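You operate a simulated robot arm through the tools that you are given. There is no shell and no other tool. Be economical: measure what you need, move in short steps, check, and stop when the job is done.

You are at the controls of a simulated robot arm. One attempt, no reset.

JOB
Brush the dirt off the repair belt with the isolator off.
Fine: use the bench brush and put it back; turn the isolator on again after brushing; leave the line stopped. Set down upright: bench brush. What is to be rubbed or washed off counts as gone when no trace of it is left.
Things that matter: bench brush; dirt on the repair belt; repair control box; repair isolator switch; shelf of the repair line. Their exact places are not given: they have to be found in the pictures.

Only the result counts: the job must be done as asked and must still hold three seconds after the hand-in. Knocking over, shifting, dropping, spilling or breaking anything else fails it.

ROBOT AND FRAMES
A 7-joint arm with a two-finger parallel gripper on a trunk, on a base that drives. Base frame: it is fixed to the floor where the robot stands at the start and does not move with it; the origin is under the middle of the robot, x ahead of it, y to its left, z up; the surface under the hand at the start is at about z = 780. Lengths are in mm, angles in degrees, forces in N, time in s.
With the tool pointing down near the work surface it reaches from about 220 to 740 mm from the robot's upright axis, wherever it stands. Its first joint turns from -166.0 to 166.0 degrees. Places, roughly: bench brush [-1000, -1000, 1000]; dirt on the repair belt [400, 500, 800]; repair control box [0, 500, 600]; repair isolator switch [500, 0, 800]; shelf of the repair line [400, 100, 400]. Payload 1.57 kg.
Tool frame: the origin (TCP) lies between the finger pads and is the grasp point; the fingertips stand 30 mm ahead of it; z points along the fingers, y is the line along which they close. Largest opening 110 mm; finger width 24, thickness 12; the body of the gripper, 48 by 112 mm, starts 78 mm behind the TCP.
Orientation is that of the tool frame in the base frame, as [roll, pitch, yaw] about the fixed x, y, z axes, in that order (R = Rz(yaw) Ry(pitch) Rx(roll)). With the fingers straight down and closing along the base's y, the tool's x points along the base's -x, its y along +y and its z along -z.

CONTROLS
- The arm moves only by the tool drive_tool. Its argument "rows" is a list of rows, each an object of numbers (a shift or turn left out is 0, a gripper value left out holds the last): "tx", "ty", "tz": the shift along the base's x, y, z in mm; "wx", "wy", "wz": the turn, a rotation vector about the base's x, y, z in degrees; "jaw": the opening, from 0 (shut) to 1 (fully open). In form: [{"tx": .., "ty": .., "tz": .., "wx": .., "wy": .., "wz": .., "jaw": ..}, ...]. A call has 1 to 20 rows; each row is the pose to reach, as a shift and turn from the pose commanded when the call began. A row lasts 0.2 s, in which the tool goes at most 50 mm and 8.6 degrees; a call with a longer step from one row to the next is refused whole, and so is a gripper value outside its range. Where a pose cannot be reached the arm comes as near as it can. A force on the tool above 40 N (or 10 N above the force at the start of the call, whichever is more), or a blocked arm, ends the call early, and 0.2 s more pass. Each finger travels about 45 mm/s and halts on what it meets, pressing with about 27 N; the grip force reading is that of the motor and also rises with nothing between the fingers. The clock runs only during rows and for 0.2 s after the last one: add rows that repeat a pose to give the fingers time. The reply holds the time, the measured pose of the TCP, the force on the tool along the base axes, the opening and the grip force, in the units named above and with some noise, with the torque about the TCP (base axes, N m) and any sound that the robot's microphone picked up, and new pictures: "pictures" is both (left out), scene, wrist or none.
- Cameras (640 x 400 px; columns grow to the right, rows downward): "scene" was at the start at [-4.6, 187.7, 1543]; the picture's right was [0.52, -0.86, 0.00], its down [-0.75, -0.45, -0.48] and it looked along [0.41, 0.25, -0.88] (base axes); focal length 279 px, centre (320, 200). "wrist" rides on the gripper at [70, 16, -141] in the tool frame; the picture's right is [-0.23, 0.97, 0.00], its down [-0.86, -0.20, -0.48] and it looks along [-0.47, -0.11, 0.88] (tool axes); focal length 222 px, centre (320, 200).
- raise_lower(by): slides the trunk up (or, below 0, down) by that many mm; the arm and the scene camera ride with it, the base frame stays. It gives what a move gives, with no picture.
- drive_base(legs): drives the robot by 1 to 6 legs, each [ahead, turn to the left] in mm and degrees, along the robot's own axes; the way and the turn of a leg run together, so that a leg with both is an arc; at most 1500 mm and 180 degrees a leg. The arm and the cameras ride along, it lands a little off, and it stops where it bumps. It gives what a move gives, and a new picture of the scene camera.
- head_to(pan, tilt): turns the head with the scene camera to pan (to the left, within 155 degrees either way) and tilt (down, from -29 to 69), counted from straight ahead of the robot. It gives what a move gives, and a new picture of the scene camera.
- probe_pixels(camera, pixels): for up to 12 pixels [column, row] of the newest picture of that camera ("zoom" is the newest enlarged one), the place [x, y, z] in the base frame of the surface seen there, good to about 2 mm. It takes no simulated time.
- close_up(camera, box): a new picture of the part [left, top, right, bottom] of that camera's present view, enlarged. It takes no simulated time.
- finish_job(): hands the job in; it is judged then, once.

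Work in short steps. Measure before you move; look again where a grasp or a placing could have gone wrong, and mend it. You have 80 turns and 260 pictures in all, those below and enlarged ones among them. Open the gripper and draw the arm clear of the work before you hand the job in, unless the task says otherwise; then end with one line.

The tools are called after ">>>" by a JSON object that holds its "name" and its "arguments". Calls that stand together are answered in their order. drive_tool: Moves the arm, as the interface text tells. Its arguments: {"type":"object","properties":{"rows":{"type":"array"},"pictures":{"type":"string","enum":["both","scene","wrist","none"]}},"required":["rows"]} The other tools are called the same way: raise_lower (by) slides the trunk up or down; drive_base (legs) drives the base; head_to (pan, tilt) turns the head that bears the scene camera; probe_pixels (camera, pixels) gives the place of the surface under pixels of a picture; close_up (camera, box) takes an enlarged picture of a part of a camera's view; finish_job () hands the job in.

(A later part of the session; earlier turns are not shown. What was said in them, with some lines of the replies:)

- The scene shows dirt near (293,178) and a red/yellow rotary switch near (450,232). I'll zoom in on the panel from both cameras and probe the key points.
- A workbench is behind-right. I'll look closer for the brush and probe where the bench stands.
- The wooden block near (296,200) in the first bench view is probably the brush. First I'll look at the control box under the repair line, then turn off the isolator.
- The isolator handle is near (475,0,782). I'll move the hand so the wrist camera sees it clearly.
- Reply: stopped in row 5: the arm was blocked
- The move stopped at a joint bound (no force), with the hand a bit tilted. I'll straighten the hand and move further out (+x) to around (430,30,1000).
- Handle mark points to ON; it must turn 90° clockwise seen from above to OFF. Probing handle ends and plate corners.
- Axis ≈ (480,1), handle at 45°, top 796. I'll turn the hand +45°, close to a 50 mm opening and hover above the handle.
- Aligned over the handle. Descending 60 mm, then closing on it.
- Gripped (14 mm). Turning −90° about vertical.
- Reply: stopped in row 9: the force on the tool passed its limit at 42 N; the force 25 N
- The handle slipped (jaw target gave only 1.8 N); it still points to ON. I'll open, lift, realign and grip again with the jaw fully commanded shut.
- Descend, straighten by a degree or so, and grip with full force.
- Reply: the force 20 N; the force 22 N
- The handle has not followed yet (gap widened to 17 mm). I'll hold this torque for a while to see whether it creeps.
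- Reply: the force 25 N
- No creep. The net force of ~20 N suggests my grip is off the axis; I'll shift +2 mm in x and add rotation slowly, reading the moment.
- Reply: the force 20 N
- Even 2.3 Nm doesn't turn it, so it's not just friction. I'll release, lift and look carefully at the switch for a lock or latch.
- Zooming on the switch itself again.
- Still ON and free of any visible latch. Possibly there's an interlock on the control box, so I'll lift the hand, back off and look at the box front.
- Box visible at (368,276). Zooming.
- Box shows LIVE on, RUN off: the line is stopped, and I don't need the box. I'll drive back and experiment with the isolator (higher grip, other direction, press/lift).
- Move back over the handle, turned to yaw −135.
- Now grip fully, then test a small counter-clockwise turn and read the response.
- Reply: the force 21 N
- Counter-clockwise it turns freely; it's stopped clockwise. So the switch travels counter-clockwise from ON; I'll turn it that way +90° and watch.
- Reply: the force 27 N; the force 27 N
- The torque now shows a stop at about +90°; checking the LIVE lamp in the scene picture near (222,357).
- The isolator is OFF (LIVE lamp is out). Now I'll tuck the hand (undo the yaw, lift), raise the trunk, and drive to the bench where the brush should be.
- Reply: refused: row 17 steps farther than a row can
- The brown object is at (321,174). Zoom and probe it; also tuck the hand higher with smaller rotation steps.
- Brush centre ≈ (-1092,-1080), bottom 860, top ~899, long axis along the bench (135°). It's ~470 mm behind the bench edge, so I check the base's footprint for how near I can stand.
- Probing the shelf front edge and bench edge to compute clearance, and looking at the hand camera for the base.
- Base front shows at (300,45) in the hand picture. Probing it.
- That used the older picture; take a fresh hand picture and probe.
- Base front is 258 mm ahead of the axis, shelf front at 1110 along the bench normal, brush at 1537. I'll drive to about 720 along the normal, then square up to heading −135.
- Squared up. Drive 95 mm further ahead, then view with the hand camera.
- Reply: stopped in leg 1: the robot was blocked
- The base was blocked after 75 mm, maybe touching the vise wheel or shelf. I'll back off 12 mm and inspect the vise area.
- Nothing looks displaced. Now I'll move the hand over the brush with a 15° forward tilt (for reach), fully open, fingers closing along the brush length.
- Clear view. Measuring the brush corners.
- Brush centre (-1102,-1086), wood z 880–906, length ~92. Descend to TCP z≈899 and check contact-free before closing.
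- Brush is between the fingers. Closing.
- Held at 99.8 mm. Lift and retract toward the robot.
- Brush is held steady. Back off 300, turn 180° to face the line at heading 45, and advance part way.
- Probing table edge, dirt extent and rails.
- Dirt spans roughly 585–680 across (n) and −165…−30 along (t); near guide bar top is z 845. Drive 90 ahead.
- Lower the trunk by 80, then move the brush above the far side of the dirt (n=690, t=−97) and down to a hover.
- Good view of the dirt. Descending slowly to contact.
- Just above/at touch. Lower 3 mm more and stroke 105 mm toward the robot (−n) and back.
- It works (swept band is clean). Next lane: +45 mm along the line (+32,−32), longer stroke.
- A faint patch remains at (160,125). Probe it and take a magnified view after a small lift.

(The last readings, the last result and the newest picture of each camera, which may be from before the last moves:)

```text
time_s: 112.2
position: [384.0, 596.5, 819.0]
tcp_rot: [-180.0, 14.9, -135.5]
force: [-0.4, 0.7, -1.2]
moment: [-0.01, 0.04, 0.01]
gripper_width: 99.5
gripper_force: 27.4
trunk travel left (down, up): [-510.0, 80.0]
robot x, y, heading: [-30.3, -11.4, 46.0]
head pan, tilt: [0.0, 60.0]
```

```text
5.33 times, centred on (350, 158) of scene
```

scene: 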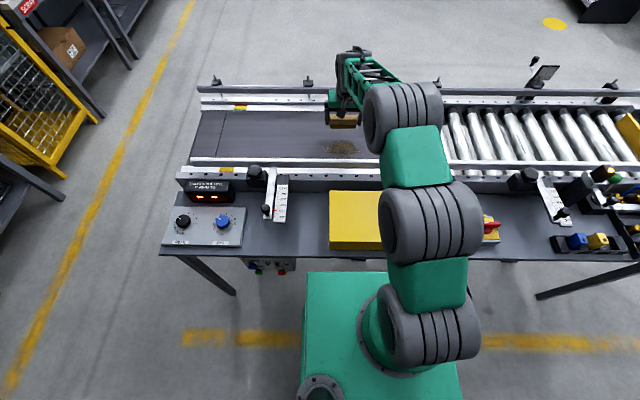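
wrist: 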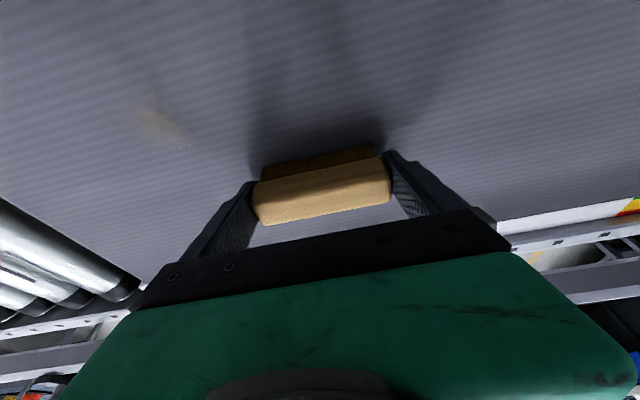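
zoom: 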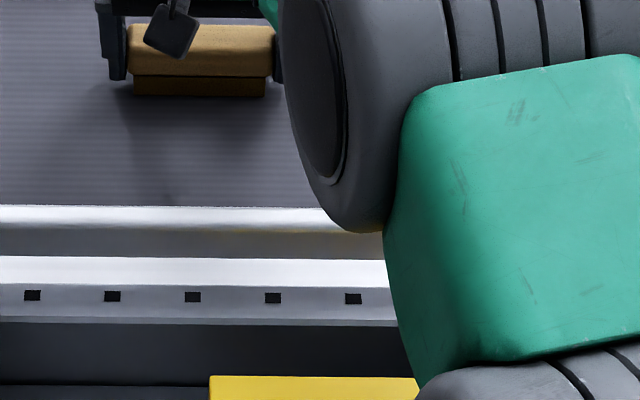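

Patch centred near t≈−52. Several passes there, then a repeat of the other lanes, 1–2 mm lower.

>>> {"name": "drive_tool", "arguments": {"rows": [{"tx": 20, "ty": -27, "tz": -1}, {"tx": 40, "ty": -54, "tz": -2}, {"tx": 61, "ty": -80, "tz": -2}, {"tx": 39, "ty": -102, "tz": -2}, {"tx": 17, "ty": -124, "tz": -2}, {"tx": -7, "ty": -148, "tz": -2}, {"tx": 17, "ty": -124, "tz": -2}, {"tx": 39, "ty": -102, "tz": -2}, {"tx": 61, "ty": -80, "tz": -2}, {"tx": 47, "ty": -109, "tz": -2}, {"tx": 25, "ty": -131, "tz": -2}, {"tx": 3, "ty": -153, "tz": -2}, {"tx": 25, "ty": -131, "tz": -2}, {"tx": 47, "ty": -109, "tz": -2}, {"tx": 55, "ty": -73, "tz": -2}, {"tx": 33, "ty": -95, "tz": -2}, {"tx": 11, "ty": -117, "tz": -2}, {"tx": -13, "ty": -141, "tz": -2}, {"tx": 11, "ty": -117, "tz": -2}, {"tx": 33, "ty": -95, "tz": -2}], "pictures": "none"}}

>>> {"name": "drive_tool", "arguments": {"rows": [{"tx": 10, "ty": 35}, {"tx": -8, "ty": 53}, {"tx": -32, "ty": 29}, {"tx": -56, "ty": 5}, {"tx": -79, "ty": -18}, {"tx": -56, "ty": 5}, {"tx": -32, "ty": 29}, {"tx": -8, "ty": 53}, {"tx": -36, "ty": 81}, {"tx": -60, "ty": 57}, {"tx": -84, "ty": 33}, {"tx": -107, "ty": 10}, {"tx": -84, "ty": 33}, {"tx": -60, "ty": 57}, {"tx": -36, "ty": 81}, {"tx": -26, "ty": 91, "tz": 30}, {"tx": -10, "ty": 107, "tz": 70}, {"tx": 10, "ty": 127, "tz": 100}, {"tx": 10, "ty": 127, "tz": 100}], "pictures": "wrist"}}

>>> {"name": "close_up", "arguments": {"camera": "wrist", "box": [80, 0, 480, 180]}}

```text
time_s: 116.4
position: [414.3, 503.2, 814.1]
tcp_rot: [-179.8, 14.9, -135.4]
force: [0.9, 0.4, -0.3]
moment: [0.02, -0.05, -0.03]
gripper_width: 99.4
gripper_force: 26.7
trunk travel left (down, up): [-510.0, 80.0]
robot x, y, heading: [-33.6, -12.2, 45.5]
head pan, tilt: [0.0, 60.0]
```

```text
time_s: 120.4
position: [424.5, 628.3, 916.2]
tcp_rot: [-179.9, 14.9, -135.4]
force: [0.1, -0.3, -0.4]
moment: [-0.02, -0.03, -0.05]
gripper_width: 99.6
gripper_force: 27.1
trunk travel left (down, up): [-510.0, 80.0]
robot x, y, heading: [-30.6, -13.6, 45.9]
head pan, tilt: [0.0, 60.0]
```

wrist: 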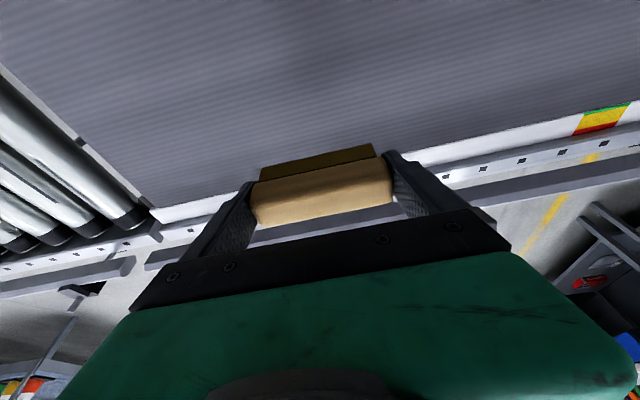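

```text
1.60 times, centred on (280, 90) of wrist
```

zoom: 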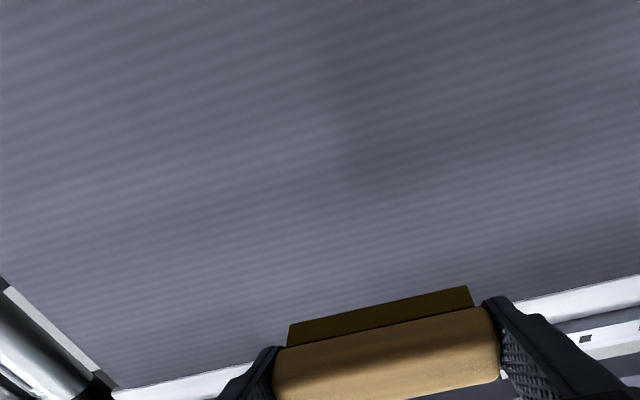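

Looks clean. Lift higher and pull back so the whole area, including by the near bar, is seen.

>>> {"name": "drive_tool", "arguments": {"rows": [{"tz": 40}, {"tz": 80}, {"tz": 110, "tx": -15, "ty": -25}, {"tz": 120, "tx": -30, "ty": -60}, {"tz": 130, "tx": -50, "ty": -100}, {"tz": 150, "tx": -70, "ty": -140}, {"tz": 150, "tx": -70, "ty": -140}], "pictures": "both"}}

>>> {"name": "close_up", "arguments": {"camera": "scene", "box": [270, 120, 410, 200]}}

>>> {"name": "close_up", "arguments": {"camera": "wrist", "box": [100, 0, 500, 180]}}

```text
time_s: 122.0
position: [358.6, 484.5, 1064.4]
tcp_rot: [180.0, 14.9, -135.7]
force: [0.5, -0.3, -0.4]
moment: [0.04, 0.02, 0.0]
gripper_width: 99.3
gripper_force: 26.7
trunk travel left (down, up): [-510.0, 80.0]
robot x, y, heading: [-34.3, -13.5, 45.9]
head pan, tilt: [0.0, 60.0]
```

scene: 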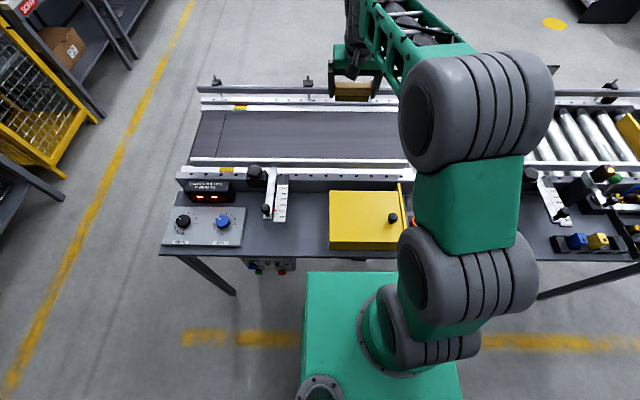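
wrist: 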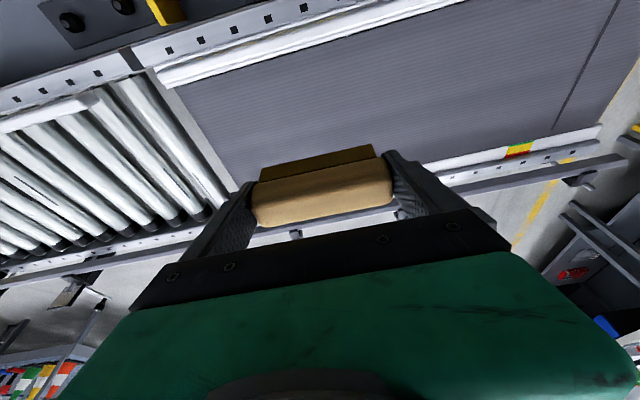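

```text
4.57 times, centred on (340, 160) of scene
```

zoom: 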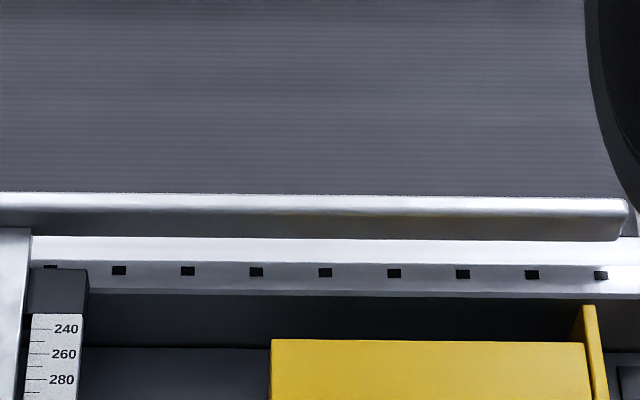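

```text
1.60 times, centred on (300, 90) of wrist
```

zoom: 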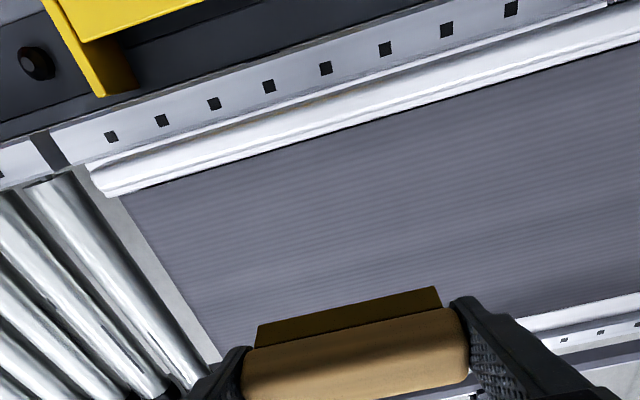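

Belt is spotless. Now return the brush: retract, raise the trunk, back off, turn, and drive to the bench (stopping short of the earlier bump).

>>> {"name": "raise_lower", "arguments": {"by": 80}}

>>> {"name": "drive_tool", "arguments": {"rows": [{"tx": -10, "ty": -40}, {"tx": -20, "ty": -80}, {"tx": -20, "ty": -110}, {"tx": -20, "ty": -110}], "pictures": "none"}}

>>> {"name": "drive_base", "arguments": {"legs": [[-500, 0], [0, 179.3], [200, 0]]}}

```text
time_s: 123.1
position: [357.3, 487.0, 1144.1]
tcp_rot: [-179.9, 14.9, -135.7]
force: [0.1, 0.0, -1.0]
moment: [0.0, -0.01, -0.01]
gripper_width: 99.3
gripper_force: 27.4
trunk travel left (down, up): [-590.0, 0.0]
robot x, y, heading: [-29.9, -13.7, 45.7]
head pan, tilt: [0.0, 60.0]
```

```text
time_s: 124.1
position: [337.8, 376.1, 1144.8]
tcp_rot: [-179.9, 14.9, -135.5]
force: [-0.3, 0.7, -1.1]
moment: [0.02, 0.02, 0.0]
gripper_width: 99.6
gripper_force: 27.2
trunk travel left (down, up): [-590.0, 0.0]
robot x, y, heading: [-32.7, -11.7, 45.9]
head pan, tilt: [0.0, 60.0]
```

```text
time_s: 135.4
position: [-929.1, -857.9, 1143.5]
tcp_rot: [-179.9, 14.8, 39.5]
force: [-1.1, -0.4, -0.8]
moment: [-0.01, -0.01, -0.01]
gripper_width: 99.4
gripper_force: 26.9
trunk travel left (down, up): [-590.0, 0.0]
robot x, y, heading: [-528.5, -500.7, -139.0]
head pan, tilt: [0.0, 60.0]
```

scene: 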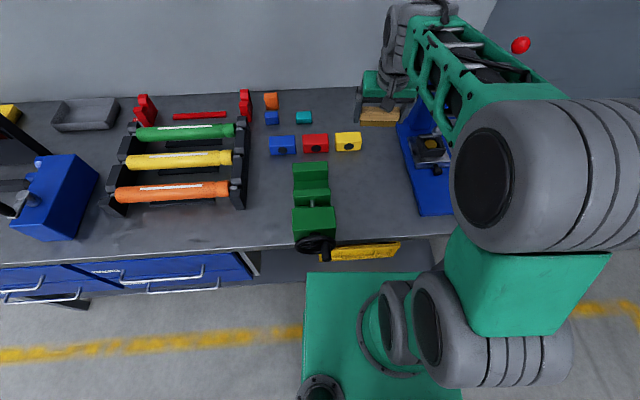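

Heading is −139; correct +4° and advance 48 mm.

>>> {"name": "drive_base", "arguments": {"legs": [[0, 4], [48, 0]]}}

>>> {"name": "probe_pixels", "arguments": {"camera": "scene", "pixels": [[320, 190]]}}

```text
time_s: 136.8
position: [-936.6, -919.2, 1143.7]
tcp_rot: [-179.9, 14.9, 43.6]
force: [0.5, -0.3, -0.6]
moment: [0.02, 0.01, 0.03]
gripper_width: 99.6
gripper_force: 27.1
trunk travel left (down, up): [-590.0, 0.0]
robot x, y, heading: [-562.6, -535.1, -135.0]
head pan, tilt: [0.0, 60.0]
```

scene: 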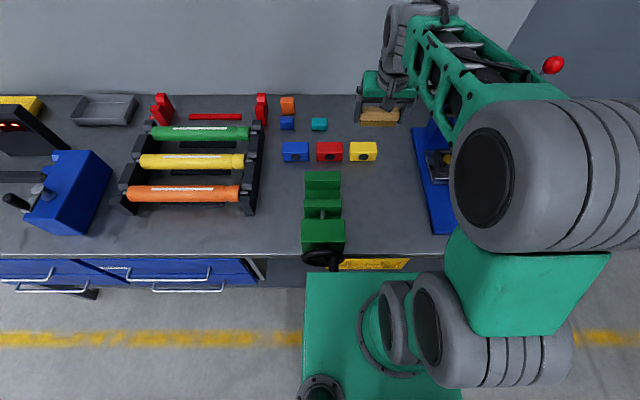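

```text
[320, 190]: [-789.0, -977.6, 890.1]
```

Pose matches the grasp pose. Move over the original spot (-1102,-1086) and down to z≈940.

>>> {"name": "drive_tool", "arguments": {"rows": [{"tx": -28, "ty": -28, "tz": -20}, {"tx": -56, "ty": -56, "tz": -40}, {"tx": -83, "ty": -84, "tz": -60}, {"tx": -111, "ty": -112, "tz": -80}, {"tx": -139, "ty": -140, "tz": -100}, {"tx": -165.7, "ty": -167, "tz": -120}, {"tx": -165.7, "ty": -167, "tz": -160}, {"tx": -165.7, "ty": -167, "tz": -203}, {"tx": -165.7, "ty": -167, "tz": -203}, {"tx": -165.7, "ty": -167, "tz": -203}], "pictures": "wrist"}}

```text
time_s: 139.0
position: [-1100.7, -1086.9, 941.8]
tcp_rot: [-179.9, 15.0, 43.7]
force: [0.5, -0.5, -1.1]
moment: [-0.01, 0.0, -0.02]
gripper_width: 99.3
gripper_force: 26.8
trunk travel left (down, up): [-590.0, 0.0]
robot x, y, heading: [-564.4, -536.4, -135.2]
head pan, tilt: [0.0, 60.0]
```

wrist: 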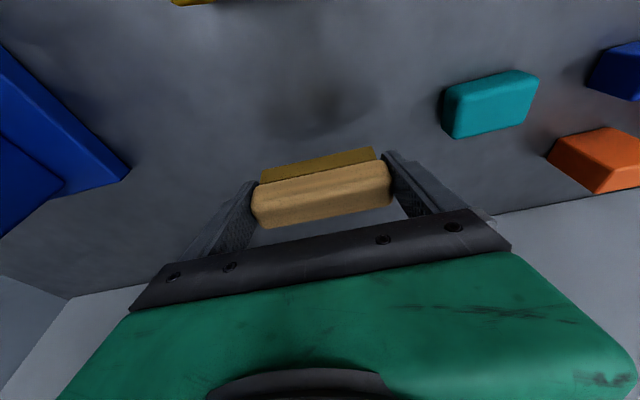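

Lower slowly to the bench surface, watching force.

>>> {"name": "drive_tool", "arguments": {"rows": [{"tz": -20}, {"tz": -34}, {"tz": -38}, {"tz": -38}], "pictures": "none"}}

>>> {"name": "drive_tool", "arguments": {"rows": [{"tz": -1.5}, {"tz": -3}, {"tz": -3}], "pictures": "wrist"}}

>>> {"name": "close_up", "arguments": {"camera": "wrist", "box": [220, 110, 420, 260]}}

```text
time_s: 140.0
position: [-1101.2, -1086.3, 902.8]
tcp_rot: [-179.9, 14.9, 43.6]
force: [0.1, 0.1, -0.5]
moment: [0.01, -0.01, 0.03]
gripper_width: 99.4
gripper_force: 27.3
trunk travel left (down, up): [-590.0, 0.0]
robot x, y, heading: [-566.3, -537.9, -135.0]
head pan, tilt: [0.0, 60.0]
```

```text
time_s: 140.8
position: [-1102.7, -1086.2, 900.2]
tcp_rot: [-179.9, 14.9, 43.5]
force: [0.5, 0.6, -1.3]
moment: [0.03, 0.02, 0.01]
gripper_width: 99.4
gripper_force: 27.5
trunk travel left (down, up): [-590.0, 0.0]
robot x, y, heading: [-566.8, -537.1, -135.0]
head pan, tilt: [0.0, 60.0]
```

wrist: 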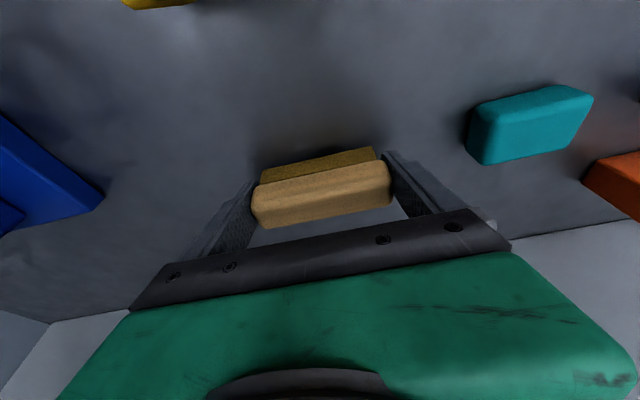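

```text
2.67 times, centred on (320, 185) of wrist
```

zoom: 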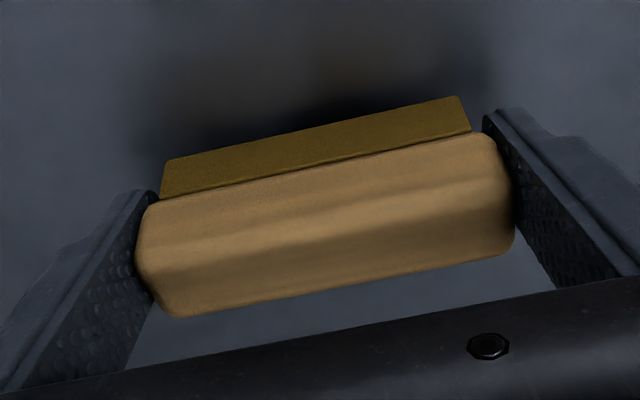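

The brush slid a few mm up in the grip; measure its height now.

>>> {"name": "probe_pixels", "arguments": {"camera": "zoom", "pixels": [[160, 300], [500, 245], [330, 270], [330, 130], [200, 190], [460, 125], [330, 165]]}}

```text
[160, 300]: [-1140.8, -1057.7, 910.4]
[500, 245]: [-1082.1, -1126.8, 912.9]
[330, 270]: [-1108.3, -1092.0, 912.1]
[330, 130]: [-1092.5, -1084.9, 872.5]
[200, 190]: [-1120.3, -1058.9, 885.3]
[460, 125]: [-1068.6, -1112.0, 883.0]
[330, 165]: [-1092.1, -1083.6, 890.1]
```

It's ~6 mm high; lower in small steps until contact.

>>> {"name": "drive_tool", "arguments": {"rows": [{"tz": -2}, {"tz": -4}, {"tz": -5}, {"tz": -5}], "pictures": "none"}}

>>> {"name": "drive_tool", "arguments": {"rows": [{"tz": -1}, {"tz": -1}], "pictures": "wrist"}}

>>> {"name": "close_up", "arguments": {"camera": "wrist", "box": [220, 110, 420, 260]}}

>>> {"name": "probe_pixels", "arguments": {"camera": "wrist", "pixels": [[280, 222], [385, 203], [335, 212]]}}

```text
time_s: 141.8
position: [-1102.5, -1086.2, 894.6]
tcp_rot: [-179.8, 14.9, 43.6]
force: [-0.3, -0.6, -0.7]
moment: [-0.01, 0.0, 0.02]
gripper_width: 99.6
gripper_force: 26.7
trunk travel left (down, up): [-590.0, 0.0]
robot x, y, heading: [-565.7, -531.6, -135.3]
head pan, tilt: [0.0, 60.0]
```

```text
time_s: 142.4
position: [-1102.2, -1087.0, 893.8]
tcp_rot: [-179.9, 14.9, 43.6]
force: [0.3, 0.2, -0.8]
moment: [-0.04, -0.04, -0.01]
gripper_width: 99.2
gripper_force: 27.2
trunk travel left (down, up): [-590.0, 0.0]
robot x, y, heading: [-564.5, -535.5, -135.1]
head pan, tilt: [0.0, 60.0]
```

wrist: 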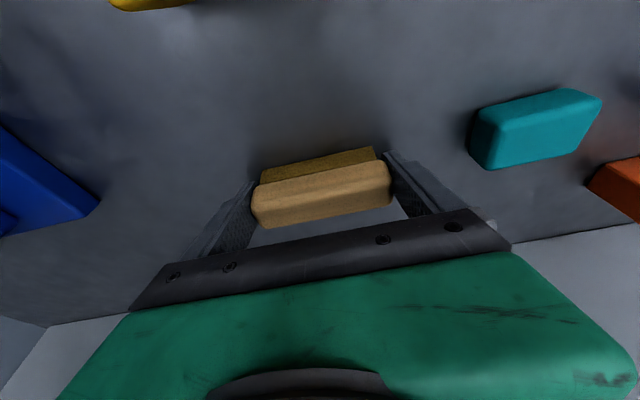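

```text
2.67 times, centred on (320, 185) of wrist
```

zoom: 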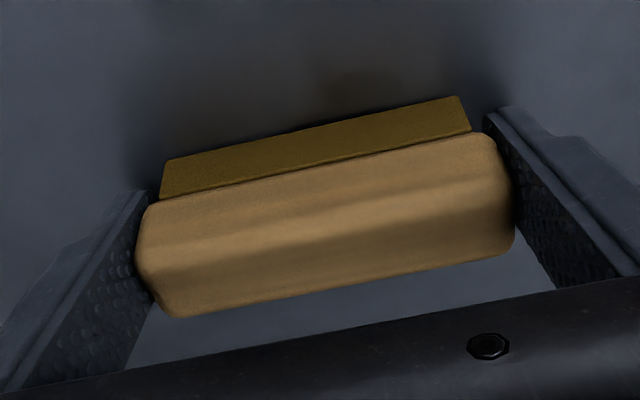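

```text
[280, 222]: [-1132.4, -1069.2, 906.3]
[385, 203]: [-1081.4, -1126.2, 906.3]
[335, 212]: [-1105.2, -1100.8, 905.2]
```

Top is back at 906, i.e. resting. Open the jaws and lift straight up, then inspect.

>>> {"name": "drive_tool", "arguments": {"rows": [{"jaw": 0.93}, {"jaw": 1}, {"jaw": 1}, {"jaw": 1}], "pictures": "none"}}

>>> {"name": "drive_tool", "arguments": {"rows": [{"tz": 15}, {"tz": 40}, {"tz": 80}, {"tz": 110}, {"tz": 110}], "pictures": "wrist"}}

>>> {"name": "probe_pixels", "arguments": {"camera": "wrist", "pixels": [[315, 130], [290, 135], [340, 125], [315, 140]]}}

>>> {"name": "close_up", "arguments": {"camera": "wrist", "box": [200, 60, 440, 210]}}

```text
time_s: 143.4
position: [-1101.5, -1085.4, 895.2]
tcp_rot: [-179.9, 15.0, 43.6]
force: [0.1, -0.2, 0.0]
moment: [-0.01, 0.01, 0.0]
gripper_width: 110.1
gripper_force: 0.0
trunk travel left (down, up): [-590.0, 0.0]
robot x, y, heading: [-567.2, -536.6, -135.0]
head pan, tilt: [0.0, 60.0]
```

```text
time_s: 144.6
position: [-1104.3, -1088.0, 1003.0]
tcp_rot: [-179.8, 14.8, 43.5]
force: [0.0, -0.1, 0.7]
moment: [0.02, -0.01, 0.01]
gripper_width: 109.7
gripper_force: 0.0
trunk travel left (down, up): [-590.0, 0.0]
robot x, y, heading: [-566.0, -537.5, -134.9]
head pan, tilt: [0.0, 60.0]
```

wrist: 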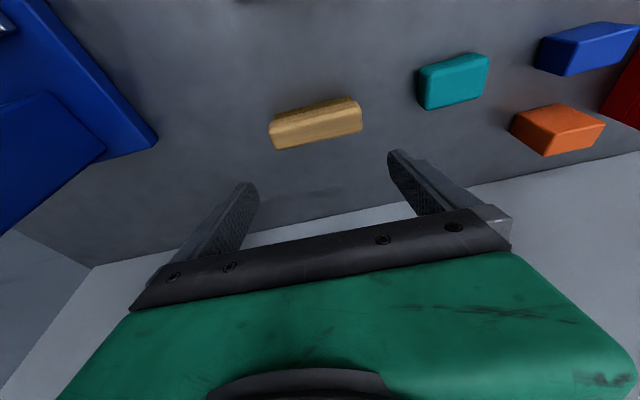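

```text
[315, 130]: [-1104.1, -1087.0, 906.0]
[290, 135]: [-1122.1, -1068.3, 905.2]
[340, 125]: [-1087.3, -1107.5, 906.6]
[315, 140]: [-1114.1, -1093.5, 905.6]
```

```text
2.67 times, centred on (320, 135) of wrist
```

zoom: 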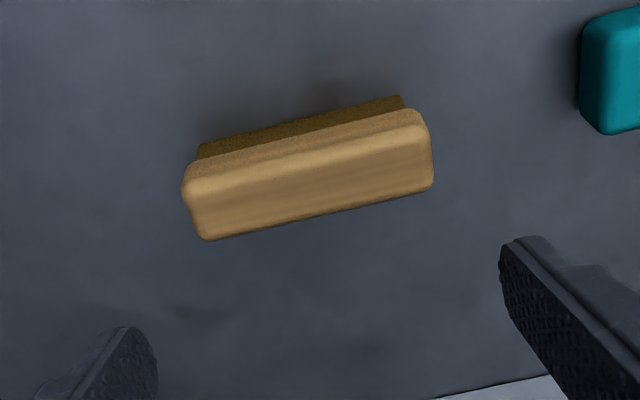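

Brush is upright in its original spot. Retract the arm level, then drive back to the line along the same known route.

>>> {"name": "drive_tool", "arguments": {"rows": [{"tz": 40}, {"tz": 80, "tx": 15, "ty": 15}, {"tz": 110, "tx": 45, "ty": 45, "wx": 1.8, "wy": -1.8}, {"tz": 140, "tx": 75, "ty": 75, "wx": 3.6, "wy": -3.6, "jaw": 0.45}, {"tz": 140, "tx": 105, "ty": 105, "wx": 5.4, "wy": -5.4}, {"tz": 140, "tx": 135, "ty": 135, "wx": 7.2, "wy": -7.2}, {"tz": 140, "tx": 165, "ty": 165, "wx": 9, "wy": -9}, {"tz": 140, "tx": 195, "ty": 195, "wx": 10.6, "wy": -10.6}, {"tz": 140, "tx": 195, "ty": 195, "wx": 10.6, "wy": -10.6}], "pictures": "none"}}

>>> {"name": "drive_base", "arguments": {"legs": [[-300, 0], [0, 180]]}}

```text
refused: row 3 steps farther than a row can; nothing moved
```

```text
time_s: 154.1
position: [156.7, 252.4, 1004.6]
tcp_rot: [-179.9, 15.0, -133.4]
force: [0.0, -0.3, 0.2]
moment: [-0.01, -0.04, 0.0]
gripper_width: 109.9
gripper_force: 0.2
trunk travel left (down, up): [-590.0, 0.0]
robot x, y, heading: [-352.6, -321.2, 47.9]
head pan, tilt: [0.0, 60.0]
```

scene: 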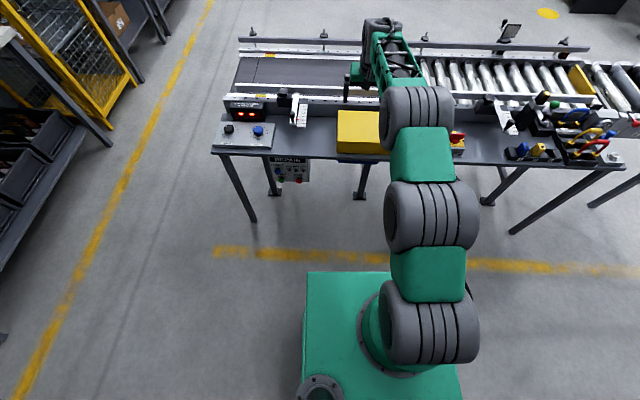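

The hand move was refused by step length, but the drive went clear (no force). Now retract and level the tool here with smaller steps, then check the bench from afar.

>>> {"name": "drive_tool", "arguments": {"rows": [{"tz": 20, "tx": -20, "ty": -20, "wx": -1.3, "wy": 1.3, "jaw": 0.45}, {"tz": 30, "tx": -45, "ty": -45, "wx": -2.6, "wy": 2.6}, {"tz": 40, "tx": -70, "ty": -70, "wx": -3.9, "wy": 3.9}, {"tz": 50, "tx": -95, "ty": -95, "wx": -5.2, "wy": 5.2}, {"tz": 60, "tx": -120, "ty": -120, "wx": -6.5, "wy": 6.5}, {"tz": 60, "tx": -145, "ty": -145, "wx": -8, "wy": 8}, {"tz": 60, "tx": -170, "ty": -170, "wx": -10.6, "wy": 10.6}, {"tz": 60, "tx": -170, "ty": -170, "wx": -10.6, "wy": 10.6}], "pictures": "none"}}

>>> {"name": "head_to", "arguments": {"pan": 155, "tilt": 35}}

>>> {"name": "close_up", "arguments": {"camera": "scene", "box": [100, 100, 540, 350]}}

>>> {"name": "drive_base", "arguments": {"legs": [[0, -3], [430, 0]]}}

>>> {"name": "head_to", "arguments": {"pan": -35, "tilt": 60}}

```text
time_s: 155.9
position: [-15.0, 80.1, 1066.5]
tcp_rot: [179.7, -0.1, -133.5]
force: [-0.5, -0.3, -0.1]
moment: [0.0, 0.05, -0.04]
gripper_width: 49.4
gripper_force: 0.0
trunk travel left (down, up): [-590.0, 0.0]
robot x, y, heading: [-355.5, -324.7, 48.3]
head pan, tilt: [0.0, 60.0]
```

```text
time_s: 158.3
position: [-15.4, 80.5, 1065.3]
tcp_rot: [179.7, -0.1, -133.5]
force: [0.6, -0.5, -0.1]
moment: [0.01, 0.01, 0.01]
gripper_width: 49.3
gripper_force: 0.2
trunk travel left (down, up): [-590.0, 0.0]
robot x, y, heading: [-353.6, -322.3, 47.9]
head pan, tilt: [154.7, 35.0]
```

scene: 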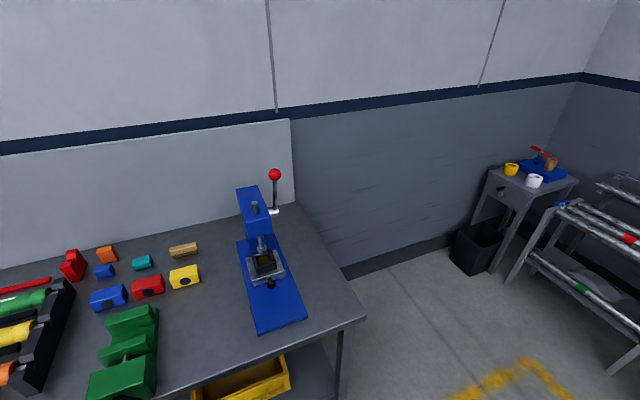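

```text
1.45 times, centred on (320, 225) of scene
```

zoom: 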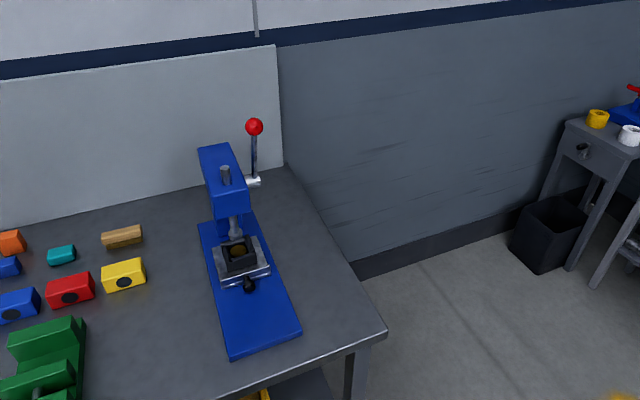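

```text
time_s: 161.4
position: [316.9, 373.5, 1065.5]
tcp_rot: [179.7, -0.2, -136.5]
force: [0.4, -0.1, -0.4]
moment: [-0.03, 0.03, 0.02]
gripper_width: 49.5
gripper_force: 0.2
trunk travel left (down, up): [-590.0, 0.0]
robot x, y, heading: [-41.8, -15.9, 44.9]
head pan, tilt: [154.7, 35.0]
```

scene: 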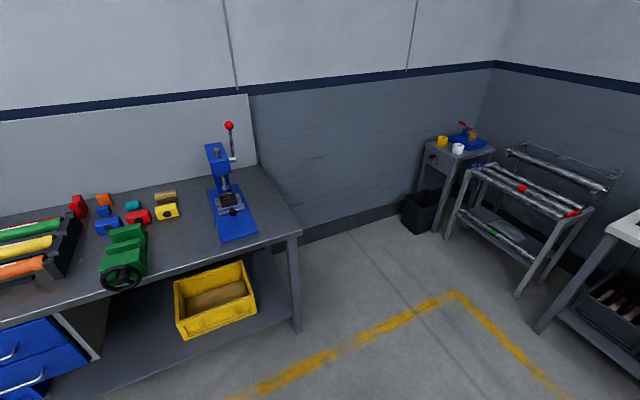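

```text
time_s: 164.2
position: [318.0, 375.3, 1064.7]
tcp_rot: [179.6, -0.1, -136.5]
force: [0.4, -0.3, 0.0]
moment: [-0.02, -0.04, -0.03]
gripper_width: 49.4
gripper_force: 0.1
trunk travel left (down, up): [-590.0, 0.0]
robot x, y, heading: [-39.7, -14.6, 45.0]
head pan, tilt: [-35.0, 60.0]
```

scene: 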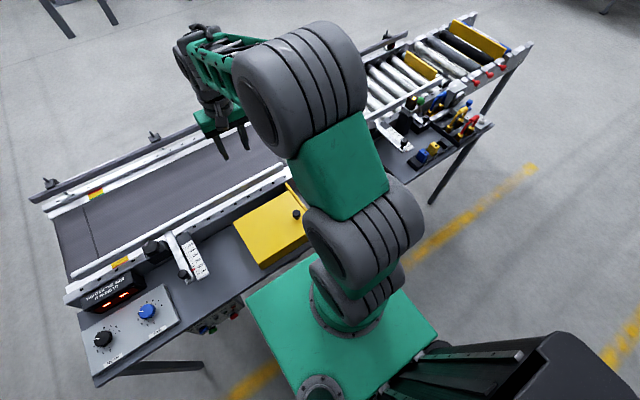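

Bench looks untouched. Lower the trunk 80 and swing the hand over the isolator with yaw −45.

>>> {"name": "raise_lower", "arguments": {"by": -80}}

>>> {"name": "drive_tool", "arguments": {"rows": [{"tx": 13.5, "ty": -31, "wz": 7.6}, {"tx": 27, "ty": -62, "wz": 15.2}, {"tx": 40.5, "ty": -93, "wz": 22.8}, {"tx": 54, "ty": -125, "wz": 30.4}, {"tx": 67.5, "ty": -156, "wz": 38}, {"tx": 81, "ty": -187, "wz": 45.6}, {"tx": 94.5, "ty": -218, "wz": 53.2}, {"tx": 108, "ty": -249, "wz": 60.8}, {"tx": 121.5, "ty": -280, "wz": 68.4}, {"tx": 135, "ty": -312, "wz": 76}, {"tx": 148.5, "ty": -343, "wz": 83.6}, {"tx": 162, "ty": -374, "wz": 91.5}, {"tx": 162, "ty": -374, "wz": 91.5}], "pictures": "both"}}

```text
time_s: 165.3
position: [318.4, 372.9, 985.0]
tcp_rot: [179.7, -0.1, -136.5]
force: [0.1, 0.0, 0.5]
moment: [0.0, 0.01, -0.04]
gripper_width: 49.5
gripper_force: 0.0
trunk travel left (down, up): [-510.0, 80.0]
robot x, y, heading: [-40.1, -13.8, 44.9]
head pan, tilt: [-35.0, 60.0]
```

```text
time_s: 168.2
position: [479.6, -1.3, 986.6]
tcp_rot: [179.8, -0.2, -44.8]
force: [0.6, -0.2, 0.2]
moment: [0.0, -0.02, 0.01]
gripper_width: 49.4
gripper_force: 0.1
trunk travel left (down, up): [-510.0, 80.0]
robot x, y, heading: [-41.0, -17.7, 44.9]
head pan, tilt: [-35.0, 60.0]
```

scene: 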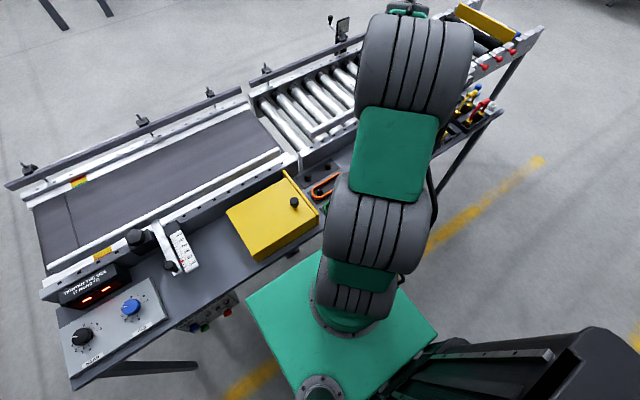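
wrist: 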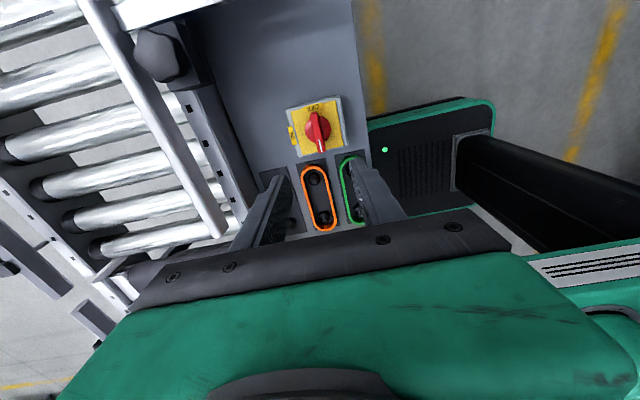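

Verify the handle's position in this frame before descending.

>>> {"name": "probe_pixels", "arguments": {"camera": "wrist", "pixels": [[316, 118], [322, 143], [319, 130]]}}

>>> {"name": "drive_tool", "arguments": {"rows": [{"tz": -40, "ty": 1}, {"tz": -80, "ty": 2}, {"tz": -120, "ty": 2}, {"tz": -120, "ty": 2}], "pictures": "wrist"}}

>>> {"name": "close_up", "arguments": {"camera": "wrist", "box": [220, 80, 420, 230]}}

```text
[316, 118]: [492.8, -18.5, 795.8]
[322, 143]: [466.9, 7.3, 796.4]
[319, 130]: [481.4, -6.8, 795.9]
```

```text
time_s: 169.2
position: [479.2, 0.7, 863.7]
tcp_rot: [179.7, 0.0, -44.9]
force: [-0.1, 0.9, 0.0]
moment: [0.0, -0.01, 0.01]
gripper_width: 49.4
gripper_force: 0.1
trunk travel left (down, up): [-510.0, 80.0]
robot x, y, heading: [-42.1, -11.9, 44.8]
head pan, tilt: [-35.0, 60.0]
```

wrist: 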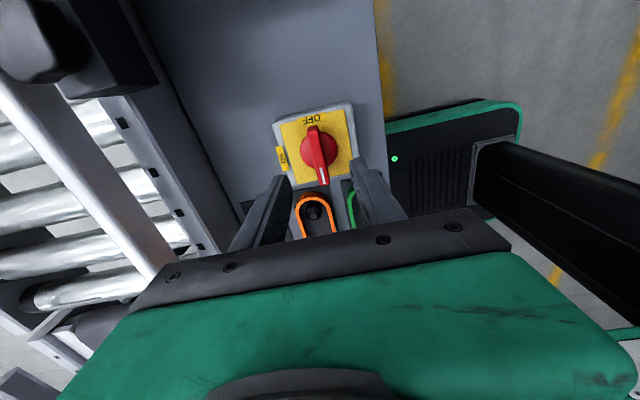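

```text
2.67 times, centred on (320, 155) of wrist
```

zoom: 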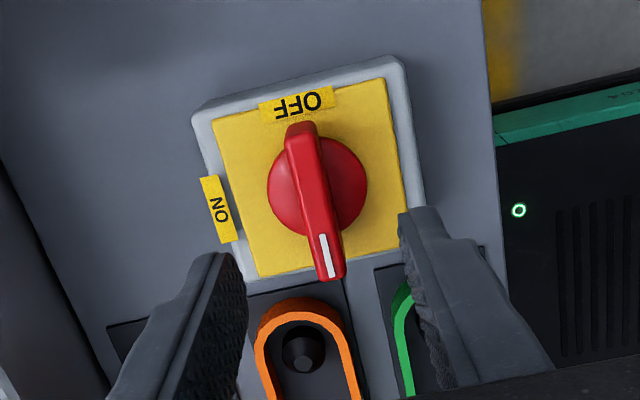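

Descend and grip the handle.

>>> {"name": "drive_tool", "arguments": {"rows": [{"tx": -1, "ty": -1, "tz": -32}, {"tx": -1, "ty": -1, "tz": -62}, {"tx": -1, "ty": -1, "tz": -62, "jaw": 0}, {"tx": -1, "ty": -1, "tz": -62}, {"tx": -1, "ty": -1, "tz": -62}, {"tx": -1, "ty": -1, "tz": -62}, {"tx": -1, "ty": -1, "tz": -62}], "pictures": "none"}}

>>> {"name": "drive_tool", "arguments": {"rows": [{"wz": -8}, {"wz": -16}, {"wz": -24}, {"wz": -32}, {"wz": -40}, {"wz": -48}, {"wz": -56}, {"wz": -64}, {"wz": -72}, {"wz": -80}, {"wz": -87}, {"wz": -91}, {"wz": -91}], "pictures": "wrist"}}

```text
time_s: 170.8
position: [479.9, 0.8, 803.4]
tcp_rot: [179.8, -0.2, -44.9]
force: [12.0, 15.4, -5.8]
moment: [0.24, -1.02, 0.01]
gripper_width: 11.9
gripper_force: 29.4
trunk travel left (down, up): [-510.0, 80.0]
robot x, y, heading: [-41.3, -15.8, 45.0]
head pan, tilt: [-35.0, 60.0]
```

```text
time_s: 173.6
position: [482.4, 0.5, 803.3]
tcp_rot: [179.9, 0.1, -136.1]
force: [26.6, 11.6, 0.9]
moment: [-0.11, -0.7, 0.68]
gripper_width: 11.7
gripper_force: 29.5
trunk travel left (down, up): [-510.0, 80.0]
robot x, y, heading: [-40.4, -15.6, 44.8]
head pan, tilt: [-35.0, 60.0]
```

wrist: 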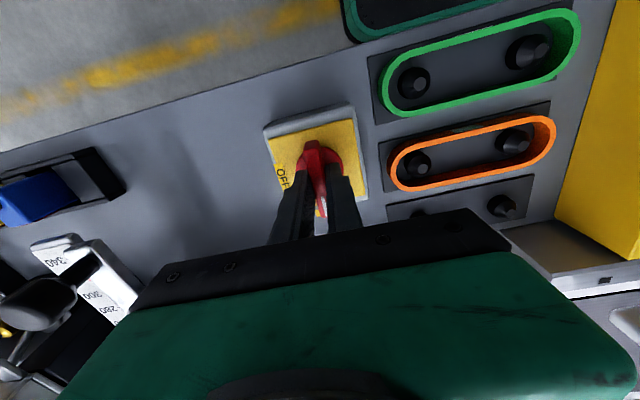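

Turned against the ON stop (0.68 Nm). Release, lift clear, and check the LIVE/RUN lamps.

>>> {"name": "drive_tool", "arguments": {"rows": [{"jaw": 0.15}, {"jaw": 0.45}, {"jaw": 0.45}, {"tz": 40}, {"tz": 80}, {"tz": 120}, {"tz": 160}, {"tz": 200}, {"tz": 200}], "pictures": "wrist"}}

>>> {"name": "close_up", "arguments": {"camera": "wrist", "box": [220, 80, 420, 230]}}

>>> {"name": "head_to", "arguments": {"pan": 15, "tilt": 60}}

>>> {"name": "close_up", "arguments": {"camera": "scene", "box": [210, 230, 370, 330]}}

```text
time_s: 175.6
position: [478.1, -0.6, 1005.5]
tcp_rot: [179.7, -0.1, -136.0]
force: [0.7, -0.1, -1.0]
moment: [0.03, 0.01, 0.02]
gripper_width: 49.7
gripper_force: 0.0
trunk travel left (down, up): [-510.0, 80.0]
robot x, y, heading: [-37.5, -16.5, 44.9]
head pan, tilt: [-35.0, 60.0]
```

wrist: 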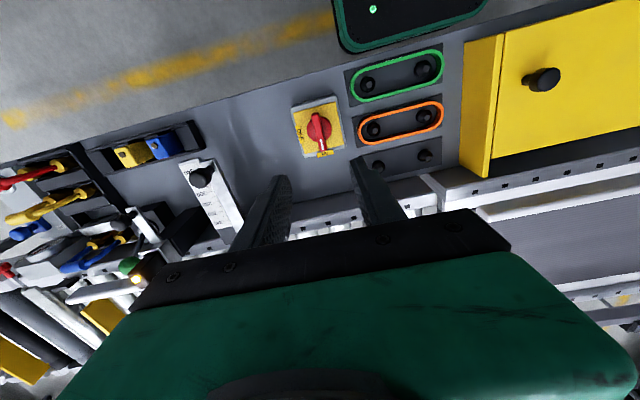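

```text
2.67 times, centred on (320, 155) of wrist
```

zoom: 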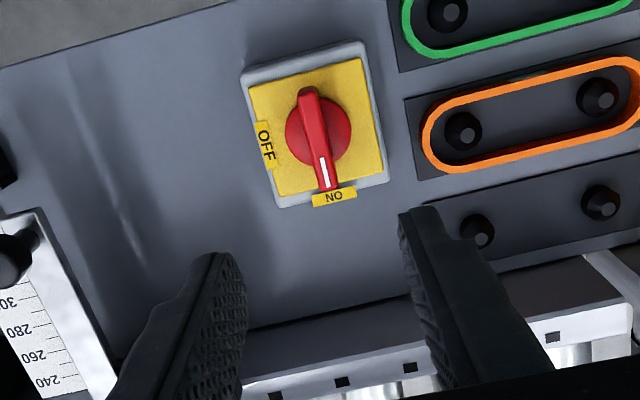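

```text
time_s: 176.7
position: [478.7, -0.8, 1004.9]
tcp_rot: [179.7, -0.1, -136.0]
force: [-0.3, 0.6, -0.3]
moment: [0.02, 0.01, 0.01]
gripper_width: 49.4
gripper_force: 0.1
trunk travel left (down, up): [-510.0, 80.0]
robot x, y, heading: [-42.0, -13.4, 45.1]
head pan, tilt: [15.0, 60.0]
```

scene: 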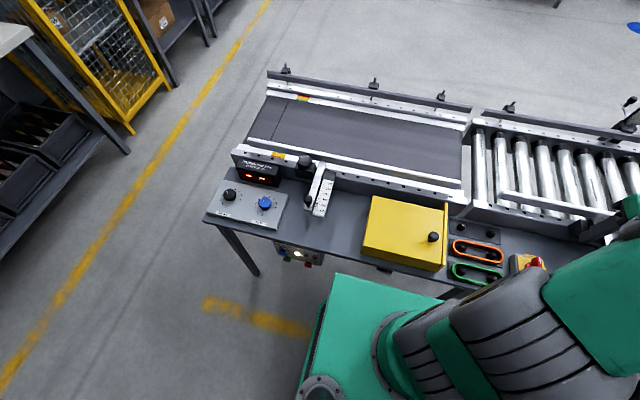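

```text
4.00 times, centred on (290, 280) of scene
```

zoom: 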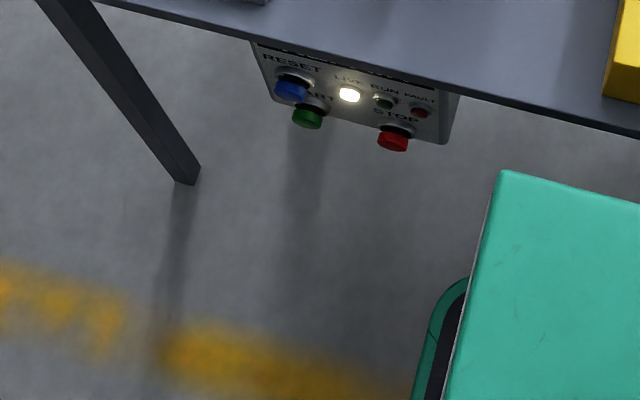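

LIVE is lit, RUN and FAULT are dark. Last look at the belt for any trace.

>>> {"name": "close_up", "arguments": {"camera": "scene", "box": [320, 100, 480, 200]}}

```text
4.00 times, centred on (400, 150) of scene
```

zoom: 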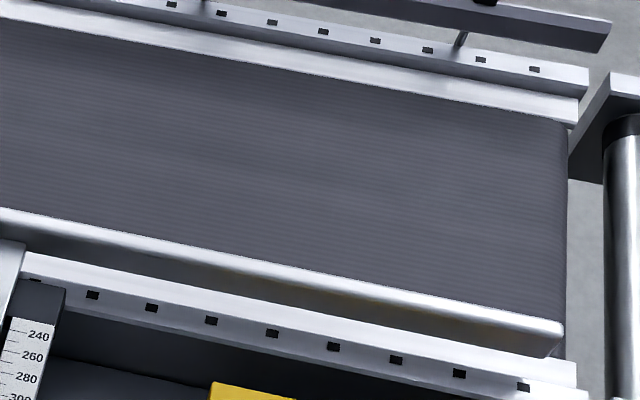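

The belt is clean, the brush is back, the isolator is on, the line is stopped, and the hand is clear. Handing in.

>>> {"name": "finish_job", "arguments": {}}

```text
The job is handed in.
```

I brushed the repair belt clean with the isolator off and put the bench brush back upright in its place. The isolator is on again and the line is stopped (LIVE lamp lit, RUN dark). While I was driving up to the bench the base bumped something once, but nothing there looked moved.
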